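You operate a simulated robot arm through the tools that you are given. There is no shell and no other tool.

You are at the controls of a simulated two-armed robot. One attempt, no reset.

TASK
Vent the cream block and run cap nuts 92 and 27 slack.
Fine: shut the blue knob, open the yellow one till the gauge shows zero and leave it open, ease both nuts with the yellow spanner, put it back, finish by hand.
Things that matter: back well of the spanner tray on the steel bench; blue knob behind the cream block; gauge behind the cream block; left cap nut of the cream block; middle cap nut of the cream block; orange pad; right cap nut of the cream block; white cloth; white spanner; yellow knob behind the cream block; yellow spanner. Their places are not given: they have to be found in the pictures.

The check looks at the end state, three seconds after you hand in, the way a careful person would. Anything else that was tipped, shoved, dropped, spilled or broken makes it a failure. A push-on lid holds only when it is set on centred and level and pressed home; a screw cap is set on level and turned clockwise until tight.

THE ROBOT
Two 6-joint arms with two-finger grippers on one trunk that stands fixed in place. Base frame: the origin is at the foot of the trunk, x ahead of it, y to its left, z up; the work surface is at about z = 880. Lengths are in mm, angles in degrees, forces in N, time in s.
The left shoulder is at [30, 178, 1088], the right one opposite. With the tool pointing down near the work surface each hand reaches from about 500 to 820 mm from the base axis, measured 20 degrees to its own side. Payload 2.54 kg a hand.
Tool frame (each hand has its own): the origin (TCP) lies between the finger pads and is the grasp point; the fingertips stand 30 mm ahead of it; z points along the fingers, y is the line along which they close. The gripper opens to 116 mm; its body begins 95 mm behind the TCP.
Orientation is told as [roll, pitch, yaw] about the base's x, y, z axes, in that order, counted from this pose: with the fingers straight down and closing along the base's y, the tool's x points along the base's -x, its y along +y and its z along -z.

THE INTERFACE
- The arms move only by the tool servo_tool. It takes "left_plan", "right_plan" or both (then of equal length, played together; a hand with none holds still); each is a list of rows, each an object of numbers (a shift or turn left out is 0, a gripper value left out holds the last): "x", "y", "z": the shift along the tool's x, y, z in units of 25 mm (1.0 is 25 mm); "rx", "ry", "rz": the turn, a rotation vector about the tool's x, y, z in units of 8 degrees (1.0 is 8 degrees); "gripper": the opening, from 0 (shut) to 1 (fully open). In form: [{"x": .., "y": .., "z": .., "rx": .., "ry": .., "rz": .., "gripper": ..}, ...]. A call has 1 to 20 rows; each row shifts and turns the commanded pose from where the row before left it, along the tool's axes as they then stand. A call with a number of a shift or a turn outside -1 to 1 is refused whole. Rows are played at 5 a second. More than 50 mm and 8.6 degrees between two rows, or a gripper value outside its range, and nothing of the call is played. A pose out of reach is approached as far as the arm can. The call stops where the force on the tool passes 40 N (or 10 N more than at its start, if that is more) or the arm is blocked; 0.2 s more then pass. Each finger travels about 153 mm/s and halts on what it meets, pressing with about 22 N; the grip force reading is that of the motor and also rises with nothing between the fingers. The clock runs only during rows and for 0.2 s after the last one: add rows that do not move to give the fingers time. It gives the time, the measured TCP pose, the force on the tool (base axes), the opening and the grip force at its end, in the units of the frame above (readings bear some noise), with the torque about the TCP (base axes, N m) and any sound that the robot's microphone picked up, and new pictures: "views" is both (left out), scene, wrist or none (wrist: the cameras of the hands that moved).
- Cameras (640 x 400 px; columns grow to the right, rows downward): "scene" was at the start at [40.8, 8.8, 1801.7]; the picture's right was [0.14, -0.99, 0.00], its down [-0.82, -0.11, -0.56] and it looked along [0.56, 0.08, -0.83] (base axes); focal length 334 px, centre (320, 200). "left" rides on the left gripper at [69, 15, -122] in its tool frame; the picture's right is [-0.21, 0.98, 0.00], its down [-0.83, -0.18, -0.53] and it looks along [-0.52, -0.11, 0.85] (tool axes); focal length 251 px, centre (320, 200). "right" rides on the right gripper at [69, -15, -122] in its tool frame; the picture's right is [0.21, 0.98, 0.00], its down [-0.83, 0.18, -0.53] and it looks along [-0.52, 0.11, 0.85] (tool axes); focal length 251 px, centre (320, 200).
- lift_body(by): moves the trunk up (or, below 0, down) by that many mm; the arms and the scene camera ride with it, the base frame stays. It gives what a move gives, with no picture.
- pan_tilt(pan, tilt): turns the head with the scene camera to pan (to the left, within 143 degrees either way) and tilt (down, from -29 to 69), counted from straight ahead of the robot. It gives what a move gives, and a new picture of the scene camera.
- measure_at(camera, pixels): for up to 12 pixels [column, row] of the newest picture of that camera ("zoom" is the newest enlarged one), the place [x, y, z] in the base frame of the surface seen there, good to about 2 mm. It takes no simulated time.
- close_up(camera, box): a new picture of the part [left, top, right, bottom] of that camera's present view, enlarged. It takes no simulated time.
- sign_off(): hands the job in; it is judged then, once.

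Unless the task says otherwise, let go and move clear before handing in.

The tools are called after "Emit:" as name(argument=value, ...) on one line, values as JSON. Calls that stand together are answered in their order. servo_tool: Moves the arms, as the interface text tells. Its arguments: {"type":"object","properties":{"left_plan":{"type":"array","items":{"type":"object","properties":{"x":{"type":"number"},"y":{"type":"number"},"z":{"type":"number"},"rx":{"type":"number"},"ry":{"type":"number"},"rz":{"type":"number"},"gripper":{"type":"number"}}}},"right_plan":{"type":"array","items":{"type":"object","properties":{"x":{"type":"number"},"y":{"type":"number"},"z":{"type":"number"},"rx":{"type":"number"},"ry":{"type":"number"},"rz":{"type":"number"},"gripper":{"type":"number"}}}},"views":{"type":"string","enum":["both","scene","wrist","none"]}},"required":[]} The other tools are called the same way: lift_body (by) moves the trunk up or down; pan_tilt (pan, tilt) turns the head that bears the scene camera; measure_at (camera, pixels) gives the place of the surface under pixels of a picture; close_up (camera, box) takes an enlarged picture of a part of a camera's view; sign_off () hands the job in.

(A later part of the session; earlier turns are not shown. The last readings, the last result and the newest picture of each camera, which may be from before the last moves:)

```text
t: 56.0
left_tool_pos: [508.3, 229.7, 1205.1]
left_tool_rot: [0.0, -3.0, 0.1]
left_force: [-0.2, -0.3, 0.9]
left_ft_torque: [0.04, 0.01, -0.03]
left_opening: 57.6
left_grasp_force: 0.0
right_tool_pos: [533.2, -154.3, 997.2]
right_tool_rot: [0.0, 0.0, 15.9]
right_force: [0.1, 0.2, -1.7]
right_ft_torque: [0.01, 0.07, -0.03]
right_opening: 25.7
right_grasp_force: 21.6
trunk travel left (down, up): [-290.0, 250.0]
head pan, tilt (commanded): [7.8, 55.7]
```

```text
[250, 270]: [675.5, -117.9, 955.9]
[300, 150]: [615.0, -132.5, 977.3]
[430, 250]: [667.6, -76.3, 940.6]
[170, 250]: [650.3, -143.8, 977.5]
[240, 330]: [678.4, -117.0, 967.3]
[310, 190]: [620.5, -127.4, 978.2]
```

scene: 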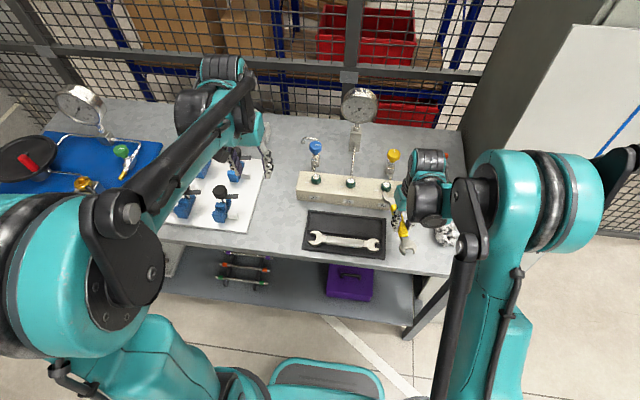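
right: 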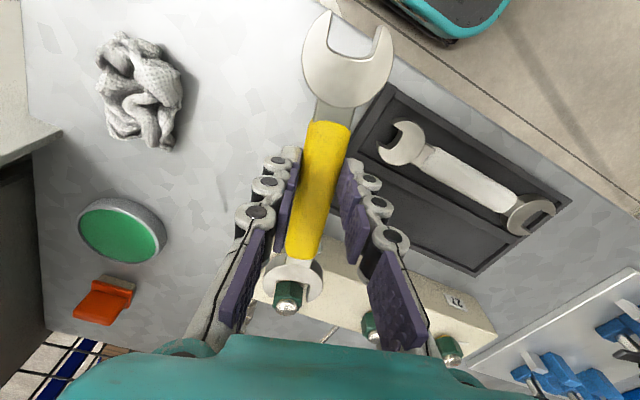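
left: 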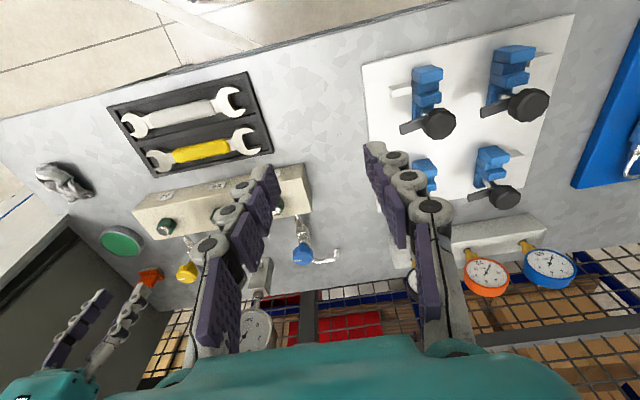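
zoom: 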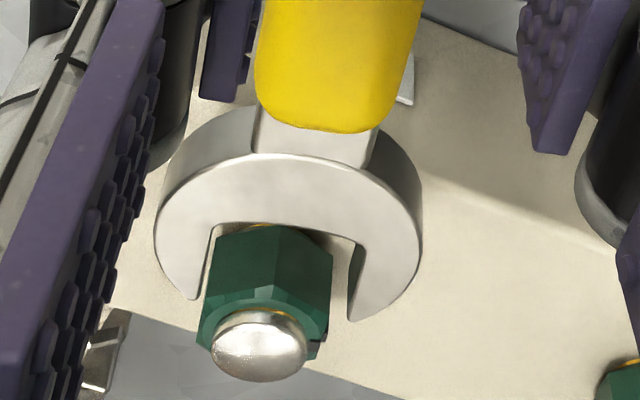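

The jaw tips stand about 12 mm short of the nut, so it is safe to lower 19 mm to the nut's height and then judge the sideways alignment at the same level.

Emit:
servo_tool(right_plan=[{"z": 0.38}, {"z": 0.36}, {}], views="wrist")

Emit:
close_up(camera="right", box=[250, 230, 350, 320])

Emit:
close_up(camera="scene", box=[373, 172, 413, 197])

```text
t: 56.8
left_tool_pos: [506.4, 229.5, 1206.0]
left_tool_rot: [-0.1, -3.1, -0.1]
left_force: [1.0, 0.0, 1.4]
left_ft_torque: [-0.02, -0.02, 0.01]
left_opening: 58.0
left_grasp_force: 0.1
right_tool_pos: [533.2, -153.1, 979.2]
right_tool_rot: [0.1, -0.1, 16.0]
right_force: [0.4, -0.1, -2.3]
right_ft_torque: [0.02, 0.05, 0.01]
right_opening: 25.5
right_grasp_force: 22.2
trunk travel left (down, up): [-290.0, 250.0]
head pan, tilt (commanded): [7.8, 55.7]
```

right: 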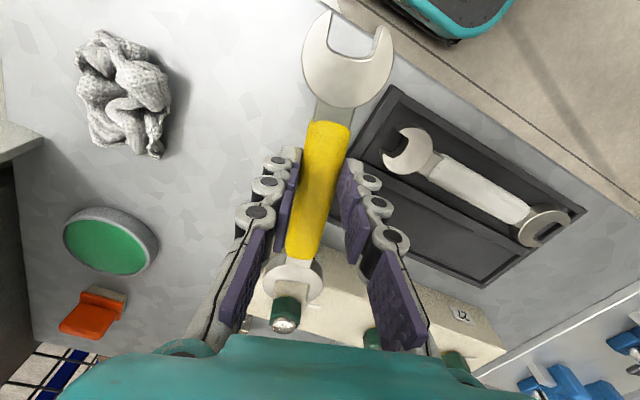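

```text
4.44 times, centred on (300, 275) of right
```

zoom: 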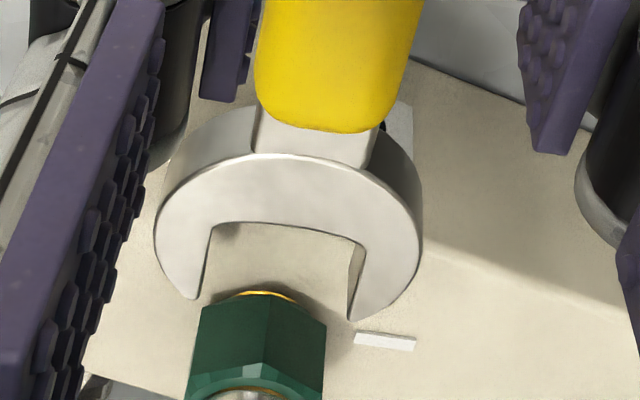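

```text
16.00 times, centred on (393, 184) of scene
```

zoom: 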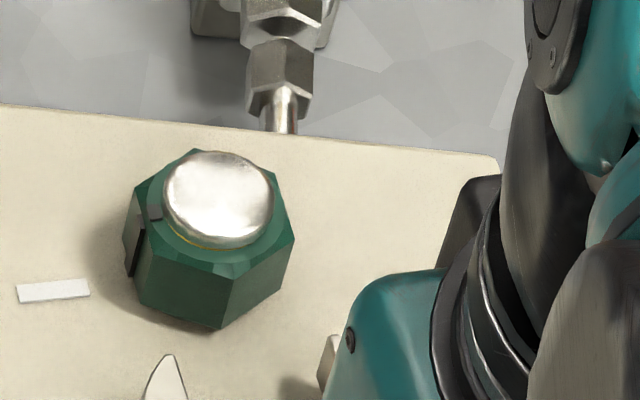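

The jaw is at the nut's height and the nut sits laterally within about 1 mm of the slot's centre line, but the hex seems turned a few degrees. A sharper zoom on the nut will tell its angle.

Emit:
close_up(camera="right", box=[260, 285, 316, 320])

Emit:
close_up(camera="scene", box=[377, 176, 397, 196])

```text
11.43 times, centred on (288, 302) of right
```

zoom: 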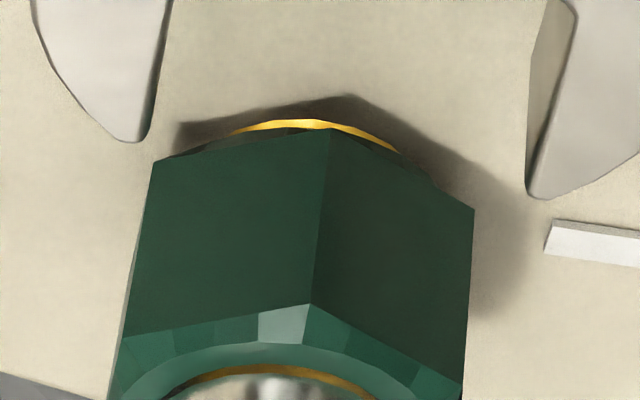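

```text
16.00 times, centred on (387, 186) of scene
```

zoom: 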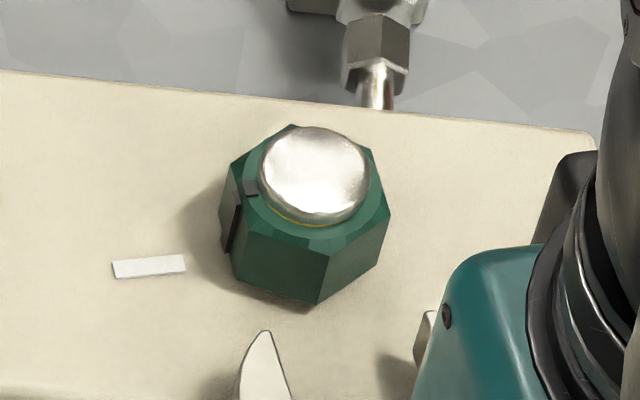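

Computed from the zoom: hex AF ≈27.9 mm, slot 29.5 mm, aligned within 0.3 mm and 1°. Slide the jaw 40 mm forward onto nut 92.

Emit:
servo_tool(right_plan=[{"x": -0.5}, {"x": -0.5}, {"x": -0.5}, {"x": -0.1}, {}], views="wrist")

Emit:
close_up(camera="right", box=[250, 230, 350, 320])

Emit:
close_up(camera="scene", box=[373, 172, 413, 197])

```text
t: 58.0
left_tool_pos: [507.3, 228.6, 1205.9]
left_tool_rot: [0.0, -3.3, 0.0]
left_force: [-0.3, -0.3, 0.1]
left_ft_torque: [0.0, 0.03, 0.0]
left_opening: 58.2
left_grasp_force: 0.0
right_tool_pos: [571.4, -141.3, 979.6]
right_tool_rot: [0.0, 0.1, 16.1]
right_force: [-9.9, -1.7, -6.3]
right_ft_torque: [-0.17, 0.62, 0.13]
right_opening: 25.3
right_grasp_force: 21.7
trunk travel left (down, up): [-290.0, 250.0]
head pan, tilt (commanded): [7.8, 55.7]
```

right: 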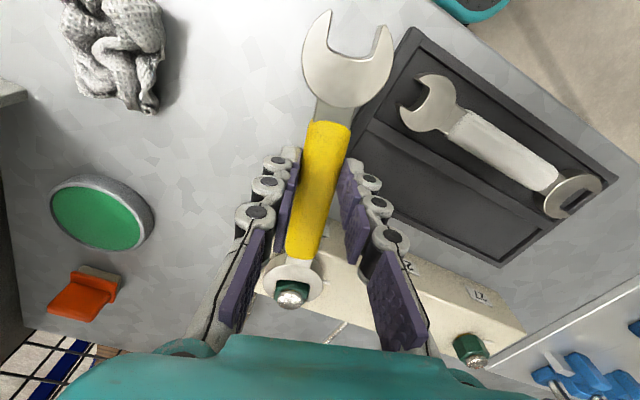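

```text
4.44 times, centred on (300, 275) of right
```

zoom: 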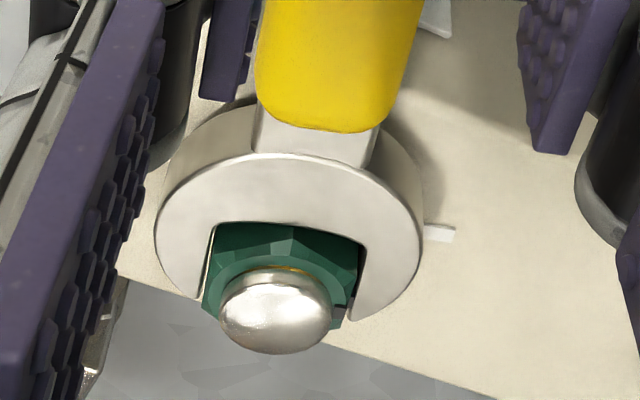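

```text
16.00 times, centred on (393, 184) of scene
```

zoom: 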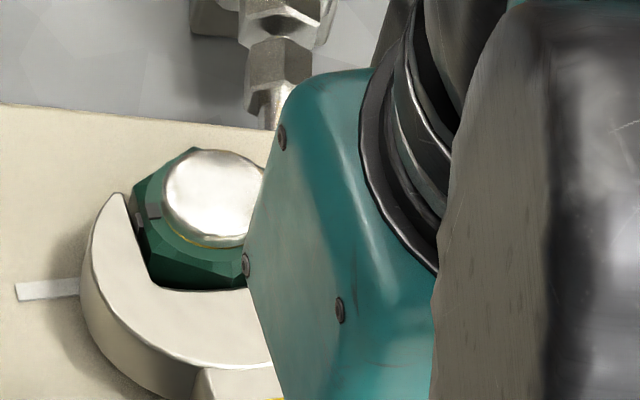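

The nut is fully in the jaw (slight contact at the throat, −10 N). Now swing the handle counterclockwise around the nut centre in 3° steps, watching the force.

Emit:
servo_tool(right_plan=[{"x": 0.03}, {"y": -0.246, "x": -0.006, "rz": -0.375}, {"y": -0.246, "x": -0.006, "rz": -0.375}, {"y": -0.246, "x": -0.006, "rz": -0.375}, {"y": -0.246, "x": -0.006, "rz": -0.375}], views="wrist")

Emit:
close_up(camera="right", box=[250, 230, 350, 320])

```text
t: 59.2
left_tool_pos: [507.2, 231.3, 1206.2]
left_tool_rot: [-0.1, -3.3, 0.0]
left_force: [0.5, 0.2, 0.1]
left_ft_torque: [-0.01, 0.01, 0.03]
left_opening: 58.0
left_grasp_force: 0.2
right_tool_pos: [580.7, -165.2, 979.3]
right_tool_rot: [0.0, 0.0, 28.1]
right_force: [-4.6, 6.0, -1.0]
right_ft_torque: [0.22, 0.11, 0.19]
right_opening: 25.8
right_grasp_force: 21.4
trunk travel left (down, up): [-290.0, 250.0]
head pan, tilt (commanded): [7.8, 55.7]
```

right: 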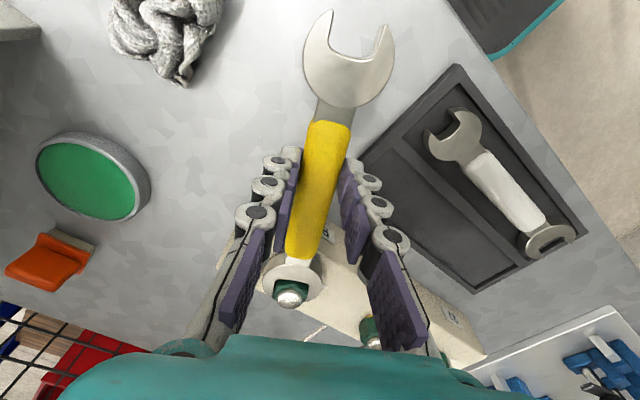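

```text
4.44 times, centred on (300, 275) of right
```

zoom: 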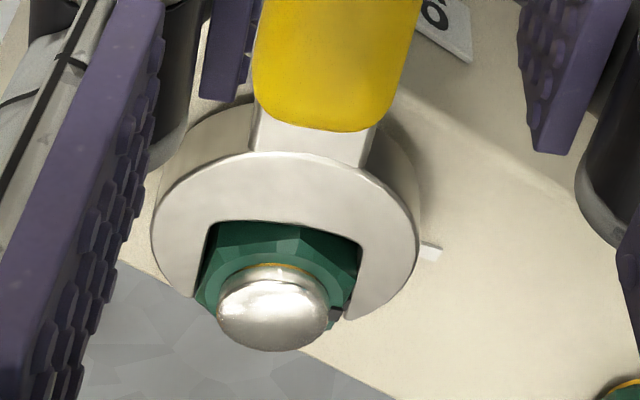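

The handle swung 12° with about 7 N and the nut appears to follow. Continue 18° more.

Emit:
servo_tool(right_plan=[{"y": -0.246, "x": -0.006, "rz": -0.375}, {"y": -0.246, "x": -0.006, "rz": -0.375}, {"y": -0.246, "x": -0.006, "rz": -0.375}, {"y": -0.246, "x": -0.006, "rz": -0.375}, {"y": -0.246, "x": -0.006, "rz": -0.375}, {"y": -0.246, "x": -0.006, "rz": -0.375}], views="wrist")

Emit:
close_up(camera="right", box=[250, 230, 350, 320])

```text
t: 60.6
left_tool_pos: [508.9, 230.9, 1205.6]
left_tool_rot: [-0.2, -3.1, 0.0]
left_force: [0.5, 0.1, -1.1]
left_ft_torque: [-0.01, -0.06, -0.04]
left_opening: 58.1
left_grasp_force: 0.1
right_tool_pos: [602.5, -194.5, 978.9]
right_tool_rot: [0.0, -0.1, 46.0]
right_force: [-0.1, 10.3, -1.5]
right_ft_torque: [0.24, 0.04, 0.12]
right_opening: 25.4
right_grasp_force: 21.9
trunk travel left (down, up): [-290.0, 250.0]
head pan, tilt (commanded): [7.8, 55.7]
```

right: 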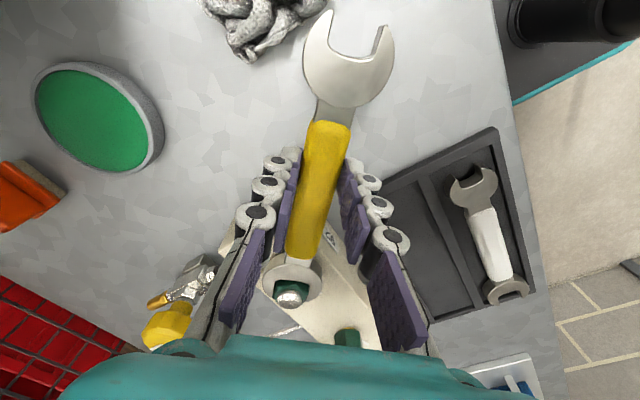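

```text
4.44 times, centred on (300, 275) of right
```

zoom: 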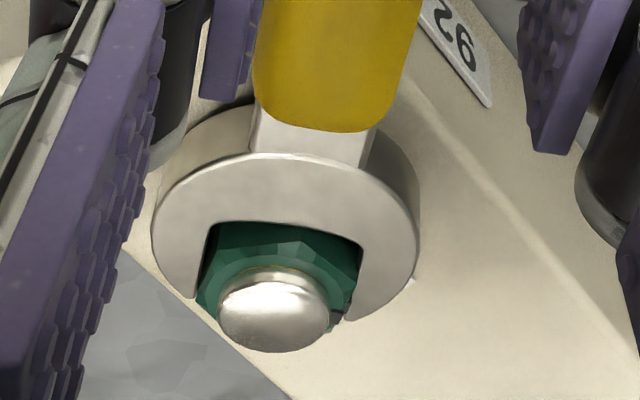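

The nut's tick at (340,312) stays beside the prong: it turns with the spanner (30° so far, ~10 N). Continue another 15°.

Emit:
servo_tool(right_plan=[{"y": -0.246, "x": -0.006, "rz": -0.375}, {"y": -0.246, "x": -0.006, "rz": -0.375}, {"y": -0.246, "x": -0.006, "rz": -0.375}, {"y": -0.246, "x": -0.006, "rz": -0.375}, {"y": -0.246, "x": -0.006, "rz": -0.375}], views="both")

Emit:
close_up(camera="right", box=[250, 230, 350, 320])

```text
t: 61.8
left_tool_pos: [507.2, 231.9, 1204.9]
left_tool_rot: [-0.1, -3.1, 0.0]
left_force: [0.4, -0.6, 0.2]
left_ft_torque: [0.01, 0.01, 0.01]
left_opening: 58.1
left_grasp_force: 0.1
right_tool_pos: [626.4, -213.7, 978.9]
right_tool_rot: [-0.1, 0.0, 61.1]
right_force: [-2.0, 12.3, -1.0]
right_ft_torque: [0.44, 0.04, 0.01]
right_opening: 25.4
right_grasp_force: 22.6
trunk travel left (down, up): [-290.0, 250.0]
head pan, tilt (commanded): [7.8, 55.7]
```

scene: 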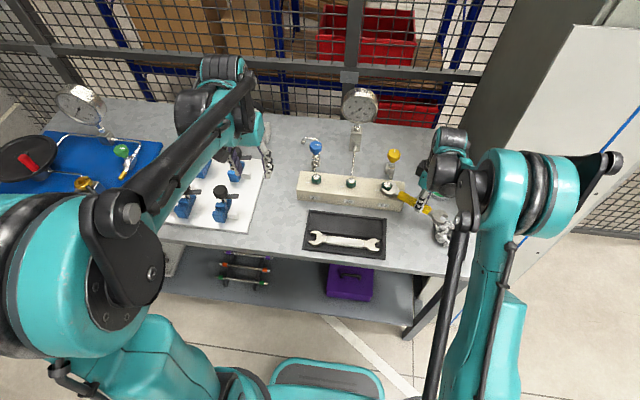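
right: 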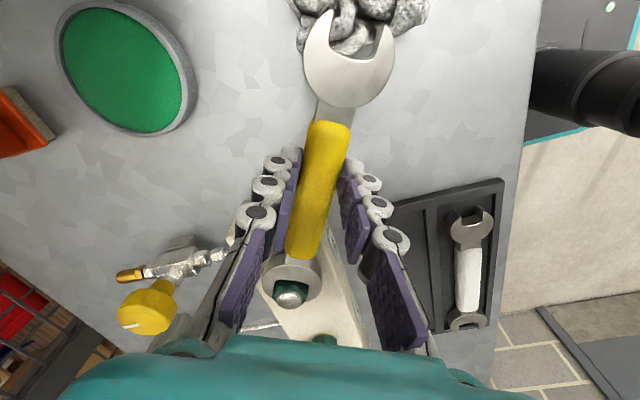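

```text
4.44 times, centred on (300, 275) of right
```

zoom: 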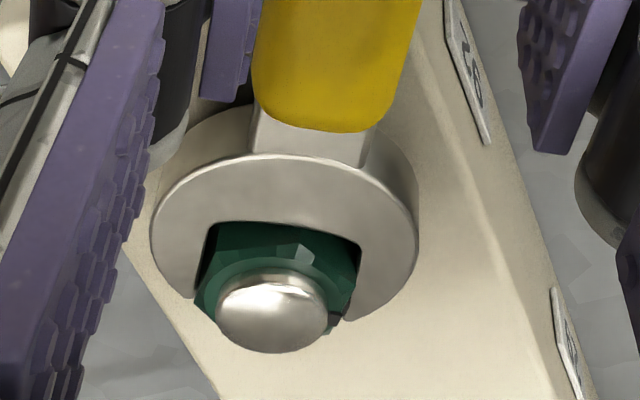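

The nut has turned about 45°; torque about the nut is still near 0.9–1 N·m, falling slowly. The way beyond is clear (handle passes the block's right end), so I'll keep sweeping counterclockwise.

Emit:
servo_tool(right_plan=[{"x": -0.015}, {"y": -0.246, "x": -0.006, "rz": -0.375}, {"y": -0.246, "x": -0.006, "rz": -0.375}, {"y": -0.246, "x": -0.006, "rz": -0.375}, {"y": -0.246, "x": -0.006, "rz": -0.375}, {"y": -0.246, "x": -0.006, "rz": -0.375}, {"y": -0.246, "x": -0.006, "rz": -0.375}, {"y": -0.246, "x": -0.006, "rz": -0.375}], views="both")

Emit:
close_up(camera="right", box=[250, 230, 350, 320])

```text
t: 63.6
left_tool_pos: [507.3, 230.4, 1205.7]
left_tool_rot: [-0.1, -3.2, 0.0]
left_force: [0.0, 0.0, -0.6]
left_ft_torque: [-0.01, 0.0, 0.01]
left_opening: 58.1
left_grasp_force: 0.1
right_tool_pos: [668.2, -227.4, 978.3]
right_tool_rot: [0.0, 0.0, 82.1]
right_force: [-6.5, 8.8, -3.0]
right_ft_torque: [0.1, 0.18, 0.06]
right_opening: 25.7
right_grasp_force: 22.2
trunk travel left (down, up): [-290.0, 250.0]
head pan, tilt (commanded): [7.8, 55.7]
```

scene: 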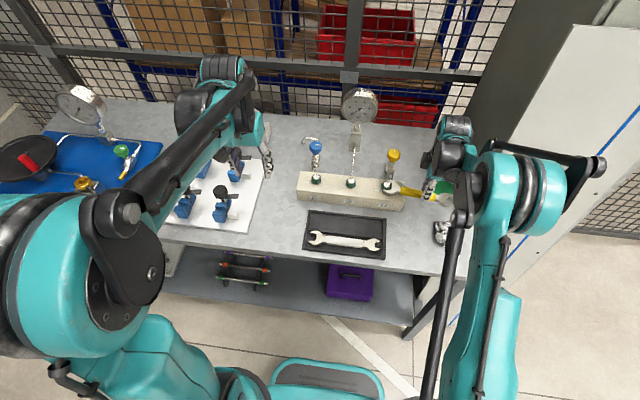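
right: 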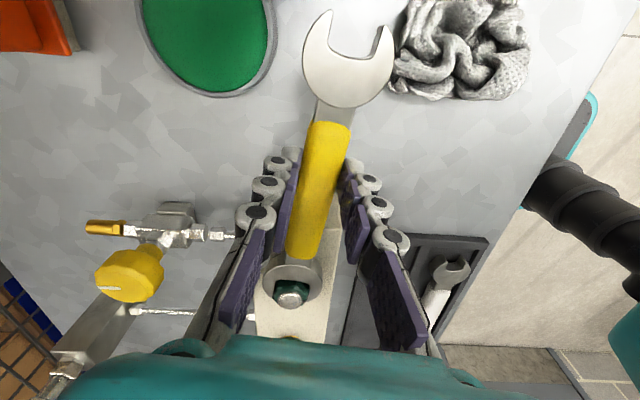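

```text
4.44 times, centred on (300, 275) of right
```

zoom: 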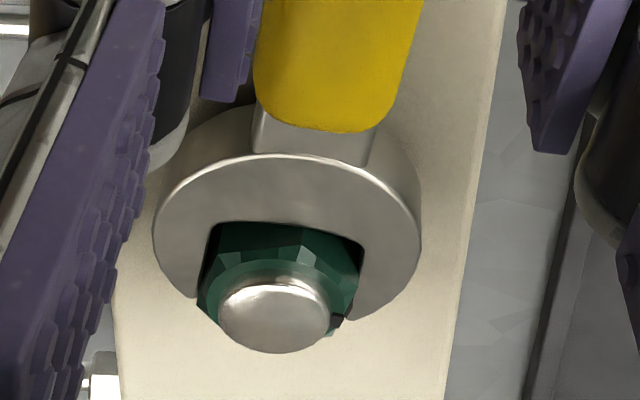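

Torque is still about 0.95 N·m at 66° of swing. Keep going another 27° with the way still clear.

Emit:
servo_tool(right_plan=[{"x": -0.012}, {"y": -0.246, "x": -0.006, "rz": -0.375}, {"y": -0.246, "x": -0.006, "rz": -0.375}, {"y": -0.246, "x": -0.006, "rz": -0.375}, {"y": -0.246, "x": -0.006, "rz": -0.375}, {"y": -0.246, "x": -0.006, "rz": -0.375}, {"y": -0.246, "x": -0.006, "rz": -0.375}, {"y": -0.246, "x": -0.006, "rz": -0.375}, {"y": -0.246, "x": -0.006, "rz": -0.375}], views="both")

Emit:
close_up(camera="right", box=[250, 230, 350, 320])

```text
t: 65.6
left_tool_pos: [507.7, 230.3, 1206.6]
left_tool_rot: [0.0, -3.1, 0.0]
left_force: [-0.3, -0.4, -0.3]
left_ft_torque: [-0.01, 0.0, -0.01]
left_opening: 58.1
left_grasp_force: 0.0
right_tool_pos: [717.2, -223.9, 978.9]
right_tool_rot: [0.0, 0.0, 106.1]
right_force: [-6.4, 3.2, -0.1]
right_ft_torque: [0.37, 0.26, -0.14]
right_opening: 25.5
right_grasp_force: 22.2
trunk travel left (down, up): [-290.0, 250.0]
head pan, tilt (commanded): [7.8, 55.7]
```

scene: 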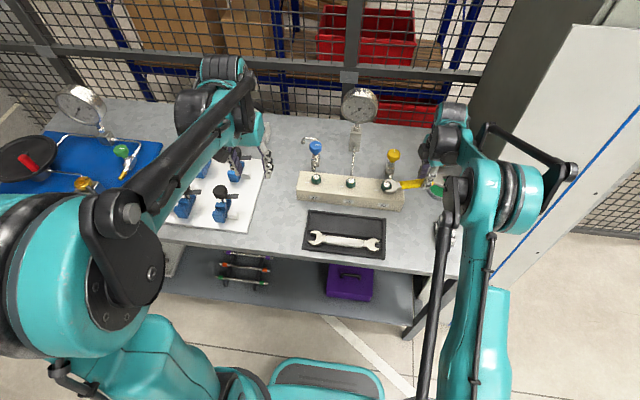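
right: 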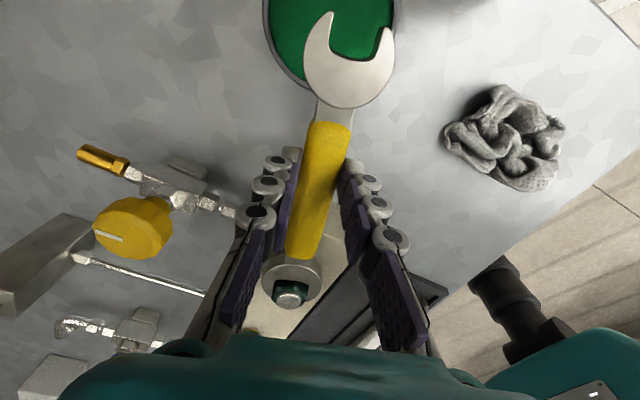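

```text
4.44 times, centred on (300, 275) of right
```

zoom: 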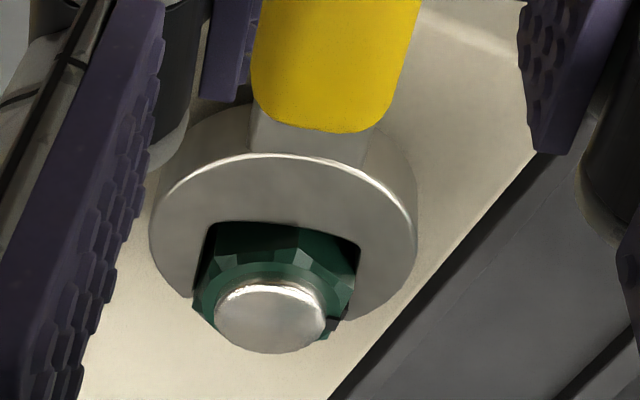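

Now the resisting torque has dropped to about 0.5 N·m at roughly 90° of swing: the nut is breaking free. A further 12° and then I'll check again.

Emit:
servo_tool(right_plan=[{"y": -0.246, "x": -0.006, "rz": -0.375}, {"y": -0.246, "x": -0.006, "rz": -0.375}, {"y": -0.246, "x": -0.006, "rz": -0.375}, {"y": -0.246, "x": -0.006, "rz": -0.375}, {}], views="wrist")

Emit:
close_up(camera="scene", box=[373, 168, 453, 218])

```text
t: 66.8
left_tool_pos: [507.2, 230.8, 1206.3]
left_tool_rot: [0.0, -3.1, 0.0]
left_force: [0.1, 1.2, -0.6]
left_ft_torque: [-0.03, 0.0, -0.01]
left_opening: 58.1
left_grasp_force: 0.2
right_tool_pos: [740.4, -214.5, 979.2]
right_tool_rot: [-0.1, 0.0, 118.1]
right_force: [-0.7, 2.6, 0.5]
right_ft_torque: [0.33, 0.09, -0.12]
right_opening: 25.6
right_grasp_force: 21.6
trunk travel left (down, up): [-290.0, 250.0]
head pan, tilt (commanded): [7.8, 55.7]
```

right: 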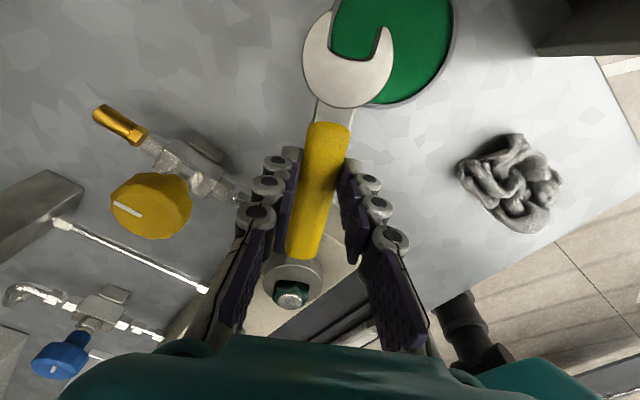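

```text
8.00 times, centred on (413, 193) of scene
```

zoom: 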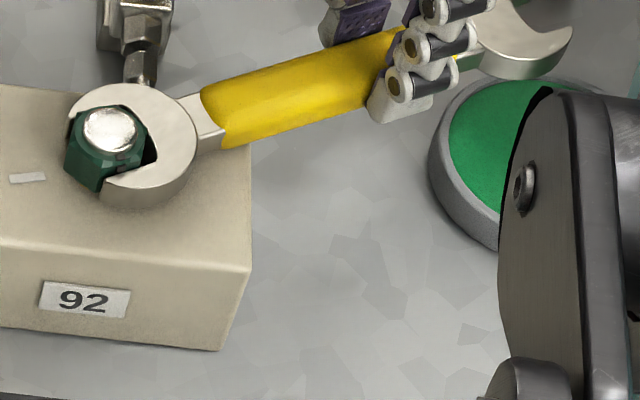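

Force is now practically zero: nut 92 is broken loose. Back the load off by a degree and lift the spanner straight off the nut.

Emit:
servo_tool(right_plan=[{"rz": 0.1, "y": 0.065}, {"z": -0.4}, {"z": -0.6}, {"z": -0.8}, {"z": -0.6}], left_plan=[{"y": 0.8, "z": -0.4}, {"y": 1, "z": -0.4}, {"y": 1, "z": -0.4}, {"y": 1, "z": -0.4}, {"y": 1, "z": -0.4}], views="both")

Emit:
close_up(camera="scene", box=[373, 168, 453, 218])

```text
t: 68.0
left_tool_pos: [505.9, 350.2, 1255.5]
left_tool_rot: [-0.1, -3.1, 0.0]
left_force: [0.1, 0.0, -0.4]
left_ft_torque: [0.0, 0.04, 0.0]
left_opening: 58.0
left_grasp_force: 0.0
right_tool_pos: [739.4, -216.5, 1037.8]
right_tool_rot: [0.1, 0.0, 117.2]
right_force: [-0.2, -0.2, -2.5]
right_ft_torque: [-0.06, -0.01, 0.02]
right_opening: 25.8
right_grasp_force: 22.5
trunk travel left (down, up): [-290.0, 250.0]
head pan, tilt (commanded): [7.8, 55.7]
```

scene: 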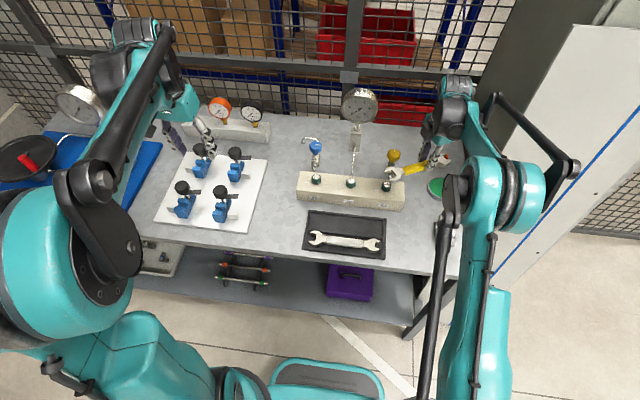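
right: 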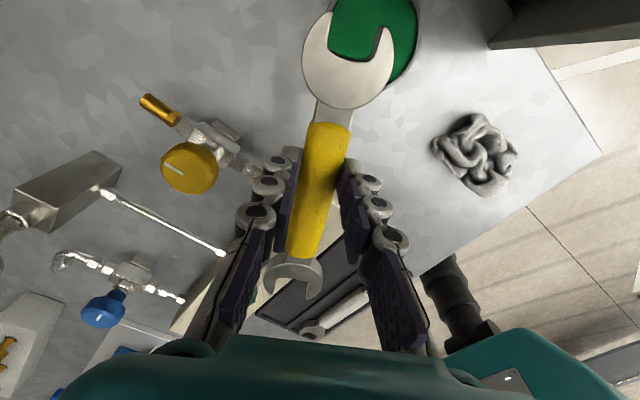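
left: 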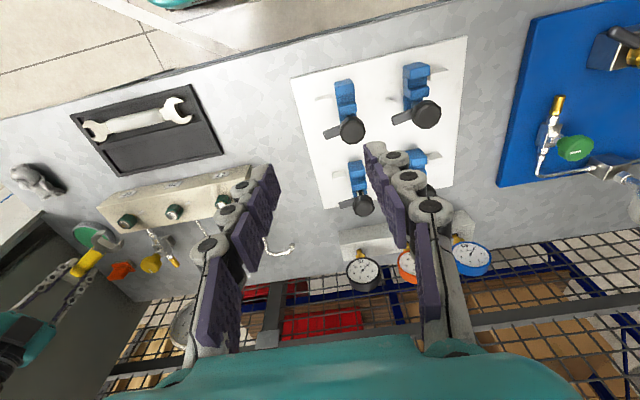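

```text
8.00 times, centred on (413, 193) of scene
```

zoom: 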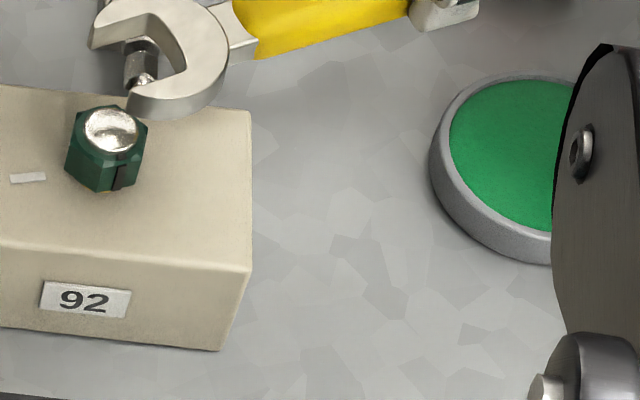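

Nut 92's tick now shows on its near-right face (122,170): it turned about 100°. Now carry the spanner back and around toward nut 27 at a safe height.

Emit:
servo_tool(right_plan=[{"x": -0.457, "y": 0.889}, {"x": -0.457, "y": 0.889}, {"x": -0.457, "y": 0.889}, {"x": -0.457, "y": 0.889}, {"x": -0.457, "y": 0.889}, {"x": -0.457, "y": 0.889}, {"x": -0.457, "y": 0.889}, {"x": -0.457, "y": 0.889}, {"rz": 1}, {"rz": 1}, {"rz": 1}, {"rz": 1}, {"rz": 1}, {"rz": 1}, {"rz": 1}, {"rz": 1}, {"rz": 1}, {"rz": 1}, {"rz": 1}, {"rz": 1}], views="scene")

```text
t: 72.2
left_tool_pos: [506.6, 348.6, 1255.0]
left_tool_rot: [0.0, -3.2, -0.1]
left_force: [-0.4, 0.0, 0.3]
left_ft_torque: [0.0, 0.02, 0.0]
left_opening: 57.8
left_grasp_force: 0.1
right_tool_pos: [539.2, -215.9, 1039.0]
right_tool_rot: [0.0, 0.0, 21.2]
right_force: [0.2, 1.2, -2.6]
right_ft_torque: [-0.01, 0.01, 0.02]
right_opening: 25.6
right_grasp_force: 22.2
trunk travel left (down, up): [-290.0, 250.0]
head pan, tilt (commanded): [7.8, 55.7]
```

scene: 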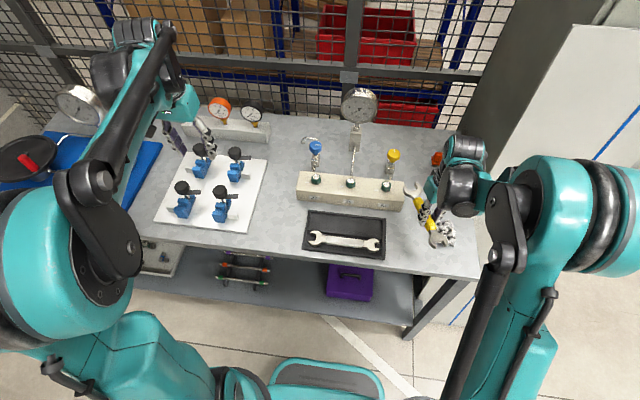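

Yaw 21 now. Finish the turn to 16° and translate left to the front of nut 27, still high.

Emit:
servo_tool(right_plan=[{"rz": 0.65}, {"x": -0.267, "y": 0.991}, {"x": -0.267, "y": 0.991}, {"x": -0.267, "y": 0.991}, {"x": -0.267, "y": 0.991}, {"x": -0.267, "y": 0.991}, {"x": -0.267, "y": 0.991}, {"x": -0.267, "y": 0.991}, {"x": -0.267, "y": 0.991}, {"x": -0.267, "y": 0.991}, {"x": -0.267, "y": 0.991}, {"x": -0.267, "y": 0.991}, {"z": 0.6}, {}], views="both")

Emit:
close_up(camera="right", box=[250, 230, 350, 320])

```text
t: 75.2
left_tool_pos: [504.7, 348.0, 1255.1]
left_tool_rot: [-0.1, -3.1, 0.0]
left_force: [0.5, -0.3, 0.1]
left_ft_torque: [-0.04, -0.04, 0.0]
left_opening: 57.9
left_grasp_force: 0.1
right_tool_pos: [533.4, 65.2, 1023.1]
right_tool_rot: [-0.1, 0.0, 16.1]
right_force: [-0.9, 0.1, -2.8]
right_ft_torque: [-0.03, 0.05, 0.0]
right_opening: 25.5
right_grasp_force: 22.4
trunk travel left (down, up): [-290.0, 250.0]
head pan, tilt (commanded): [7.8, 55.7]
```

scene: 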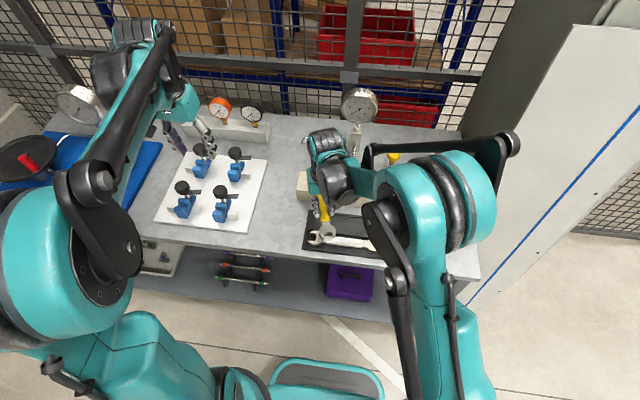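
right: 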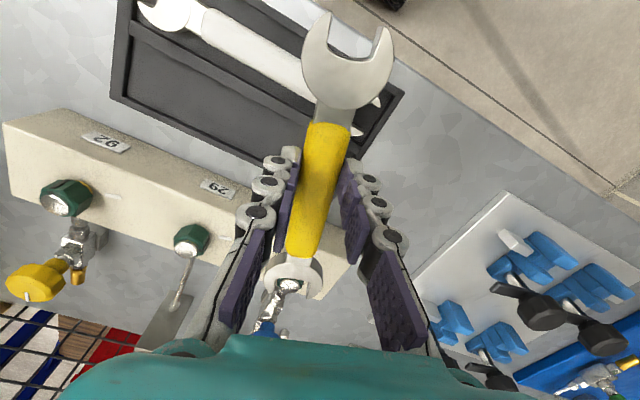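

```text
4.44 times, centred on (300, 275) of right
```

zoom: 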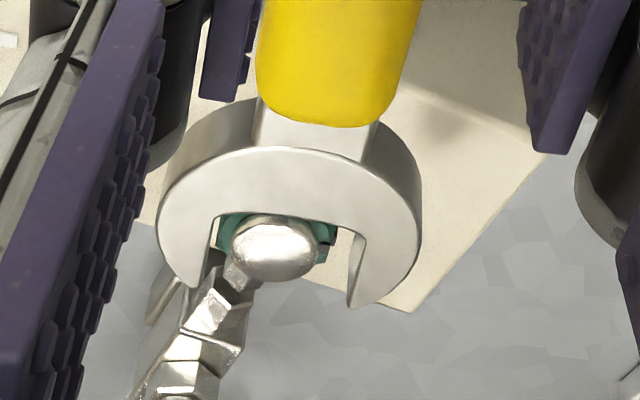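

The jaw appears a little differently placed in the grip than before (tips at rows 285/308 instead of 298/320). I'll measure whether the spanner has pitched.

Emit:
measure_at(camera="right", pixels=[[316, 70], [340, 95], [378, 65], [295, 268], [275, 278], [313, 278], [322, 150], [304, 240], [330, 90], [298, 266]])

Emit:
close_up(camera="scene", box=[290, 170, 370, 250])

```text
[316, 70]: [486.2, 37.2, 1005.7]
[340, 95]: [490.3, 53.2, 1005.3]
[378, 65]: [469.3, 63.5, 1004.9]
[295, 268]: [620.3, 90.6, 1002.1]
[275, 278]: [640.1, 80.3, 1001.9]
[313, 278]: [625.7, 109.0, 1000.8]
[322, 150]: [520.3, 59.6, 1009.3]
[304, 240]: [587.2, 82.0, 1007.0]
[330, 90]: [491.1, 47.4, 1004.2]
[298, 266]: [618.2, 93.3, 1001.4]
```

```text
5.00 times, centred on (330, 210) of scene
```

zoom: 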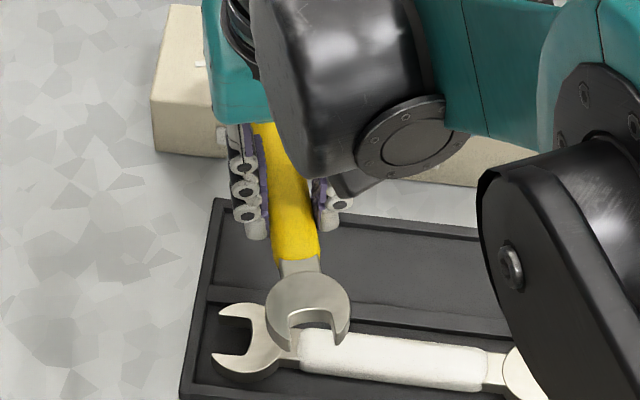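

The spanner has pitched about 1.4° nose-down in the grip (tail 1005, jaw 1001.5). I'll trim that with a small tool tilt and lower to the nut's height in front of nut 27.

Emit:
servo_tool(right_plan=[{"ry": -0.17}, {"z": 0.8}, {"z": 0.85}, {}], views="wrist")

Emit:
close_up(camera="right", box=[256, 250, 326, 320])

Emit:
measure_at(camera="right", pixels=[[316, 70], [340, 95], [378, 65], [295, 268], [275, 278], [313, 278]])

```text
t: 76.2
left_tool_pos: [505.6, 349.1, 1256.4]
left_tool_rot: [0.0, -3.1, 0.0]
left_force: [-0.4, 0.0, -0.2]
left_ft_torque: [0.04, 0.0, -0.04]
left_opening: 57.9
left_grasp_force: 0.0
right_tool_pos: [537.0, 66.7, 982.1]
right_tool_rot: [0.1, -1.3, 16.1]
right_force: [-0.4, -0.3, -2.0]
right_ft_torque: [0.01, 0.0, 0.0]
right_opening: 25.3
right_grasp_force: 21.9
trunk travel left (down, up): [-290.0, 250.0]
head pan, tilt (commanded): [7.8, 55.7]
```

right: 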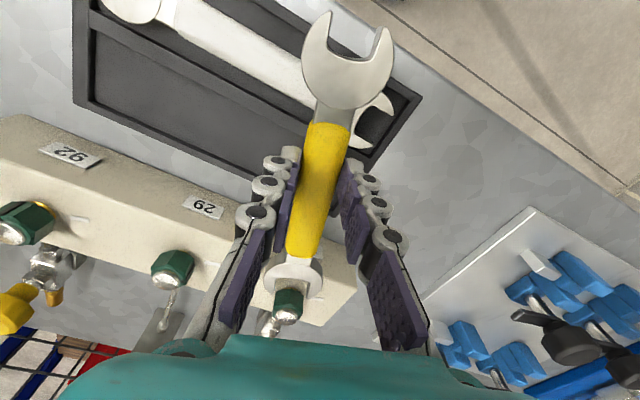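

```text
5.71 times, centred on (291, 285) of right
```

zoom: 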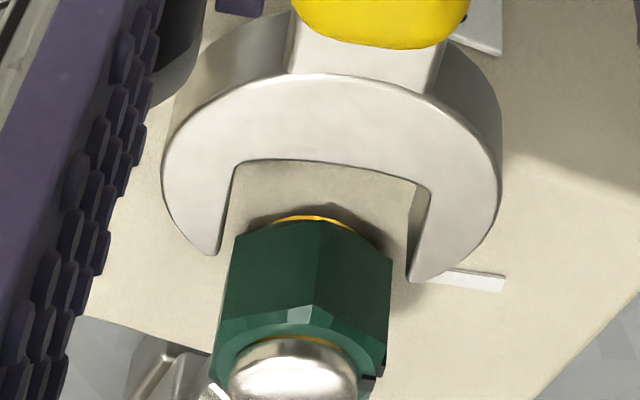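

```text
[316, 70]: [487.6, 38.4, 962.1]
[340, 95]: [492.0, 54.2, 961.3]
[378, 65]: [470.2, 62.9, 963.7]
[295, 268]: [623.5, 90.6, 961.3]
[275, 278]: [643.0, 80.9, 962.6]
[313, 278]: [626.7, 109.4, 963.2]
```

Level now (jaw tops ≈962). Computation puts the nut 1.1 mm toward +y of the slot centre and angle matched within 0.5°. Correct sideways, lower 2 mm, then slide 34 mm onto nut 27.

Emit:
servo_tool(right_plan=[{"y": 0.045, "z": 0.08}, {"x": -0.5}, {"x": -0.5}, {"x": -0.36}, {}], views="wrist")

Emit:
close_up(camera="right", box=[250, 230, 350, 320])

```text
t: 77.4
left_tool_pos: [505.0, 348.9, 1256.6]
left_tool_rot: [0.0, -3.1, 0.0]
left_force: [-0.2, -0.6, 0.2]
left_ft_torque: [0.02, 0.03, -0.01]
left_opening: 57.8
left_grasp_force: 0.0
right_tool_pos: [569.3, 75.8, 982.2]
right_tool_rot: [0.0, -1.4, 16.0]
right_force: [0.2, 0.4, -2.3]
right_ft_torque: [-0.01, 0.05, -0.04]
right_opening: 25.6
right_grasp_force: 21.6
trunk travel left (down, up): [-290.0, 250.0]
head pan, tilt (commanded): [7.8, 55.7]
```

right: 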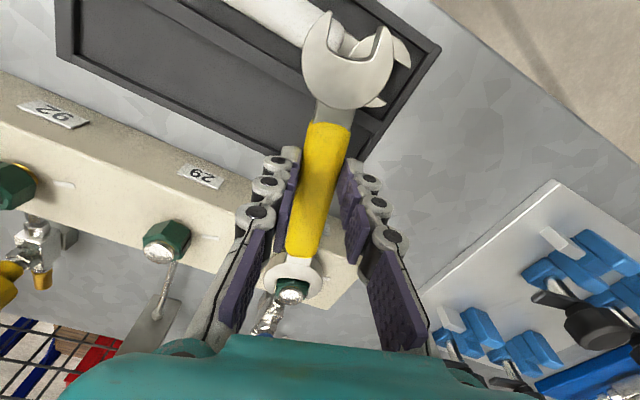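

```text
4.44 times, centred on (300, 275) of right
```

zoom: 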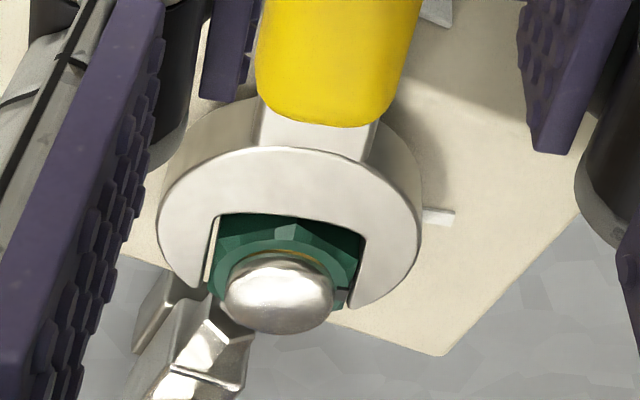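

Nut 27 is in the jaw with no contact load. Before swinging, I'll check heights to the left (valve board) since the middle nut limits the swing on the other side to about φ=240°.

Emit:
measure_at(camera="scene", pixels=[[219, 190], [235, 152], [266, 165], [252, 230], [222, 215], [240, 172], [182, 187], [298, 190]])

Emit:
servo_tool(right_plan=[{"z": 0.08}, {"y": -0.249, "x": -0.0065, "rz": -0.375, "rx": -0.009}, {"y": -0.249, "x": -0.0065, "rz": -0.375, "rx": -0.009}, {"y": -0.249, "x": -0.0065, "rz": -0.375, "rx": -0.009}, {"y": -0.249, "x": -0.0065, "rz": -0.375, "rx": -0.009}, {"y": -0.249, "x": -0.0065, "rz": -0.375, "rx": -0.009}], views="wrist")

Emit:
close_up(camera="right", box=[250, 230, 350, 320])

```text
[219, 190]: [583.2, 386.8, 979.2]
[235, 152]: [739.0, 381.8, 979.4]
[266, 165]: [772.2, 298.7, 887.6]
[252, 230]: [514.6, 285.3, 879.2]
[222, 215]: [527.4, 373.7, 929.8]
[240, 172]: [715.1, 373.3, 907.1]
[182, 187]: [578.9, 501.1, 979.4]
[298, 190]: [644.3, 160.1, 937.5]
```

```text
t: 78.8
left_tool_pos: [505.4, 350.2, 1256.2]
left_tool_rot: [-0.1, -3.1, 0.0]
left_force: [0.4, 0.6, -0.6]
left_ft_torque: [-0.01, 0.02, 0.01]
left_opening: 57.8
left_grasp_force: 0.1
right_tool_pos: [580.7, 49.8, 979.3]
right_tool_rot: [0.0, -1.3, 31.2]
right_force: [-2.6, 3.4, -0.7]
right_ft_torque: [0.2, -0.08, -0.2]
right_opening: 25.7
right_grasp_force: 22.1
trunk travel left (down, up): [-290.0, 250.0]
head pan, tilt (commanded): [7.8, 55.7]
```

right: 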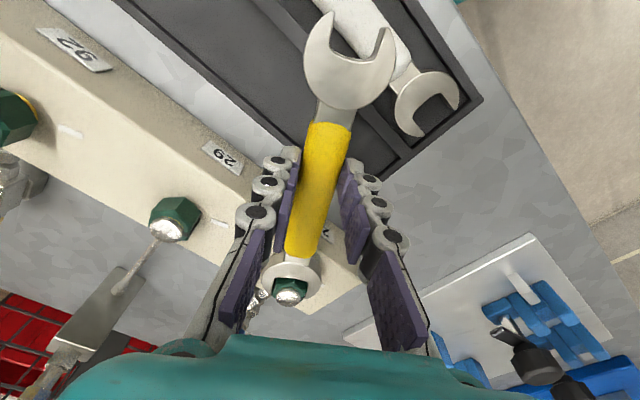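

```text
4.44 times, centred on (300, 275) of right
```

zoom: 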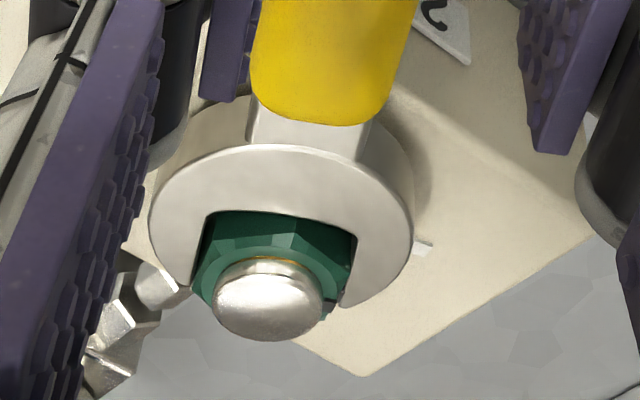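

The valve board starts only at y≈298, so the left side is clear. The swing has gone 15° with light load; continue to about φ=238°.

Emit:
servo_tool(right_plan=[{"y": -0.249, "x": -0.0065, "rz": -0.375, "rx": -0.009}, {"y": -0.249, "x": -0.0065, "rz": -0.375, "rx": -0.009}, {"y": -0.249, "x": -0.0065, "rz": -0.375, "rx": -0.009}, {"y": -0.249, "x": -0.0065, "rz": -0.375, "rx": -0.009}, {"y": -0.249, "x": -0.0065, "rz": -0.375, "rx": -0.009}, {"y": -0.249, "x": -0.0065, "rz": -0.375, "rx": -0.009}, {"y": -0.249, "x": -0.0065, "rz": -0.375, "rx": -0.009}, {"y": -0.249, "x": -0.0065, "rz": -0.375, "rx": -0.009}, {"y": -0.249, "x": -0.0065, "rz": -0.375, "rx": -0.009}], views="wrist")

Emit:
close_up(camera="right", box=[250, 230, 350, 320])

Emit:
close_up(camera="scene", box=[290, 165, 370, 215])

```text
t: 80.8
left_tool_pos: [505.8, 348.7, 1256.2]
left_tool_rot: [0.0, -3.3, 0.0]
left_force: [-1.5, -0.5, 0.2]
left_ft_torque: [-0.01, -0.04, -0.03]
left_opening: 57.9
left_grasp_force: 0.1
right_tool_pos: [619.9, 7.6, 980.6]
right_tool_rot: [0.0, -1.3, 58.1]
right_force: [-6.5, -3.6, -4.7]
right_ft_torque: [-0.18, 0.32, -0.32]
right_opening: 25.5
right_grasp_force: 21.7
trunk travel left (down, up): [-290.0, 250.0]
head pan, tilt (commanded): [7.8, 55.7]
```

right: 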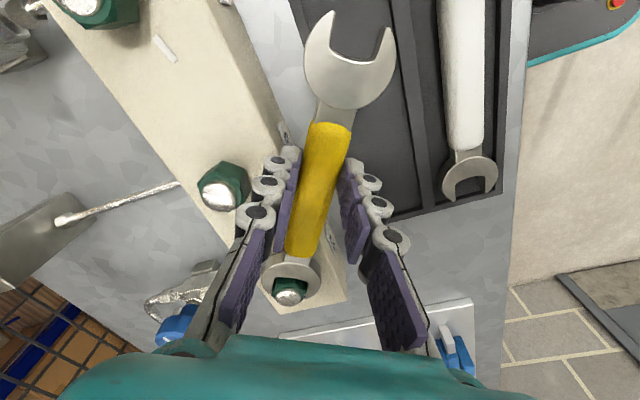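

```text
4.44 times, centred on (300, 275) of right
```

zoom: 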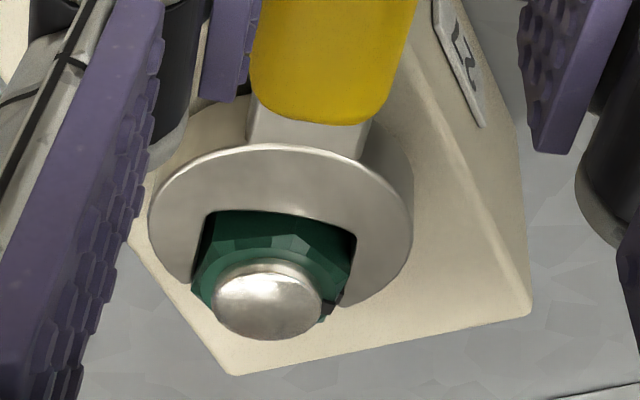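

```text
8.00 times, centred on (330, 190) of scene
```

zoom: 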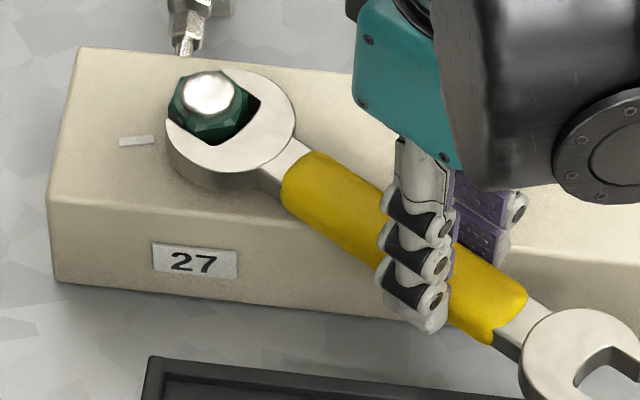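

Swing reached φ=238° (close to the middle nut, so I stop here); nut 27 has turned with it roughly 40°. Unload slightly, lift the spanner off and look at the nut's new angle.

Emit:
servo_tool(right_plan=[{"rz": 0.19, "y": 0.125}, {"z": -0.4}, {"z": -0.6}, {"z": -0.8}, {"z": -0.2}], views="wrist")

Emit:
close_up(camera="scene", box=[300, 165, 340, 190])

```text
t: 82.0
left_tool_pos: [505.4, 347.4, 1256.5]
left_tool_rot: [0.0, -3.2, 0.1]
left_force: [0.6, 0.3, 0.4]
left_ft_torque: [0.06, 0.01, 0.02]
left_opening: 57.9
left_grasp_force: 0.0
right_tool_pos: [616.7, 8.8, 1031.7]
right_tool_rot: [-0.1, -1.4, 56.5]
right_force: [0.8, -1.3, -2.9]
right_ft_torque: [-0.05, -0.01, 0.01]
right_opening: 25.6
right_grasp_force: 21.8
trunk travel left (down, up): [-290.0, 250.0]
head pan, tilt (commanded): [7.8, 55.7]
```

right: 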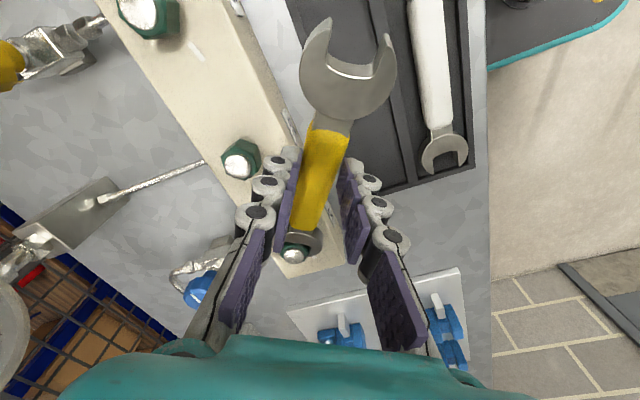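

```text
16.00 times, centred on (320, 178) of scene
```

zoom: 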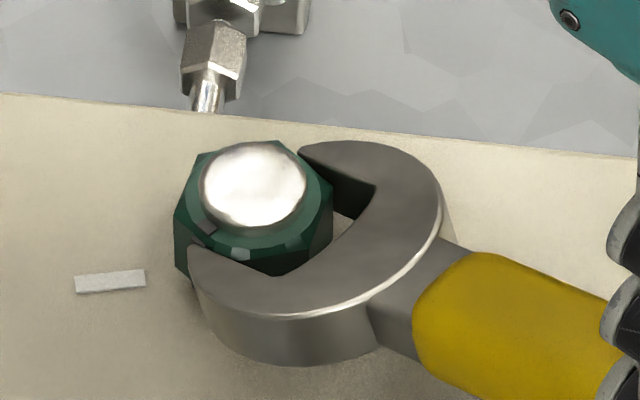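

The jaw stuck on the nut while I lifted: the spanner has pitched nose-down about 23° in the grip, its jaw still lying around nut 27. I'll lower the hand back gently in steps so that the block and nut re-level it.

Emit:
servo_tool(right_plan=[{"z": 0.4}, {"z": 0.4}, {}], views="wrist")

Emit:
close_up(camera="scene", box=[290, 165, 370, 215])

```text
t: 82.8
left_tool_pos: [504.7, 347.8, 1254.9]
left_tool_rot: [-0.1, -3.2, 0.0]
left_force: [0.9, 0.5, 0.3]
left_ft_torque: [-0.02, 0.02, 0.0]
left_opening: 57.9
left_grasp_force: 0.1
right_tool_pos: [617.4, 9.0, 1009.8]
right_tool_rot: [0.0, -1.4, 56.6]
right_force: [-0.7, -7.0, 1.2]
right_ft_torque: [-0.05, -0.21, -0.45]
right_opening: 25.8
right_grasp_force: 22.0
trunk travel left (down, up): [-290.0, 250.0]
head pan, tilt (commanded): [7.8, 55.7]
```

right: 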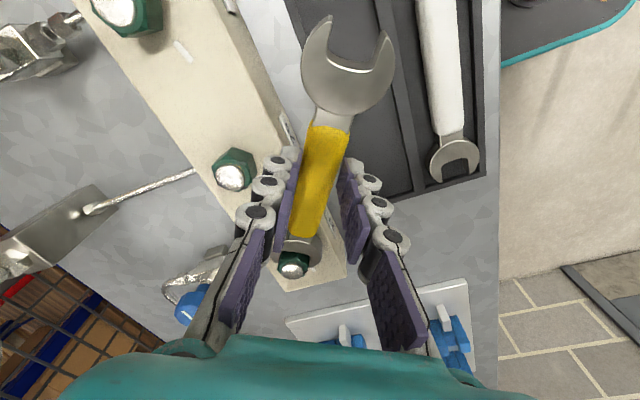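

```text
8.00 times, centred on (330, 190) of scene
```

zoom: 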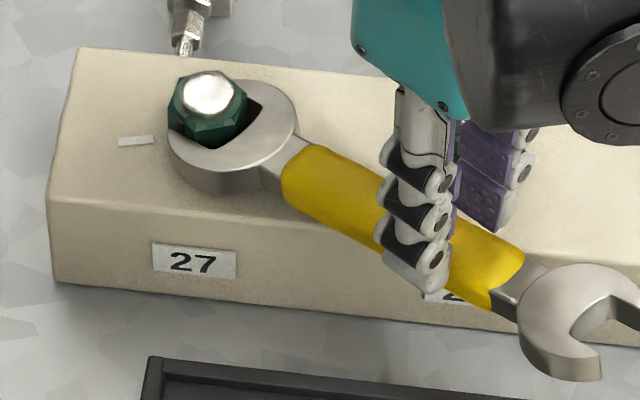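

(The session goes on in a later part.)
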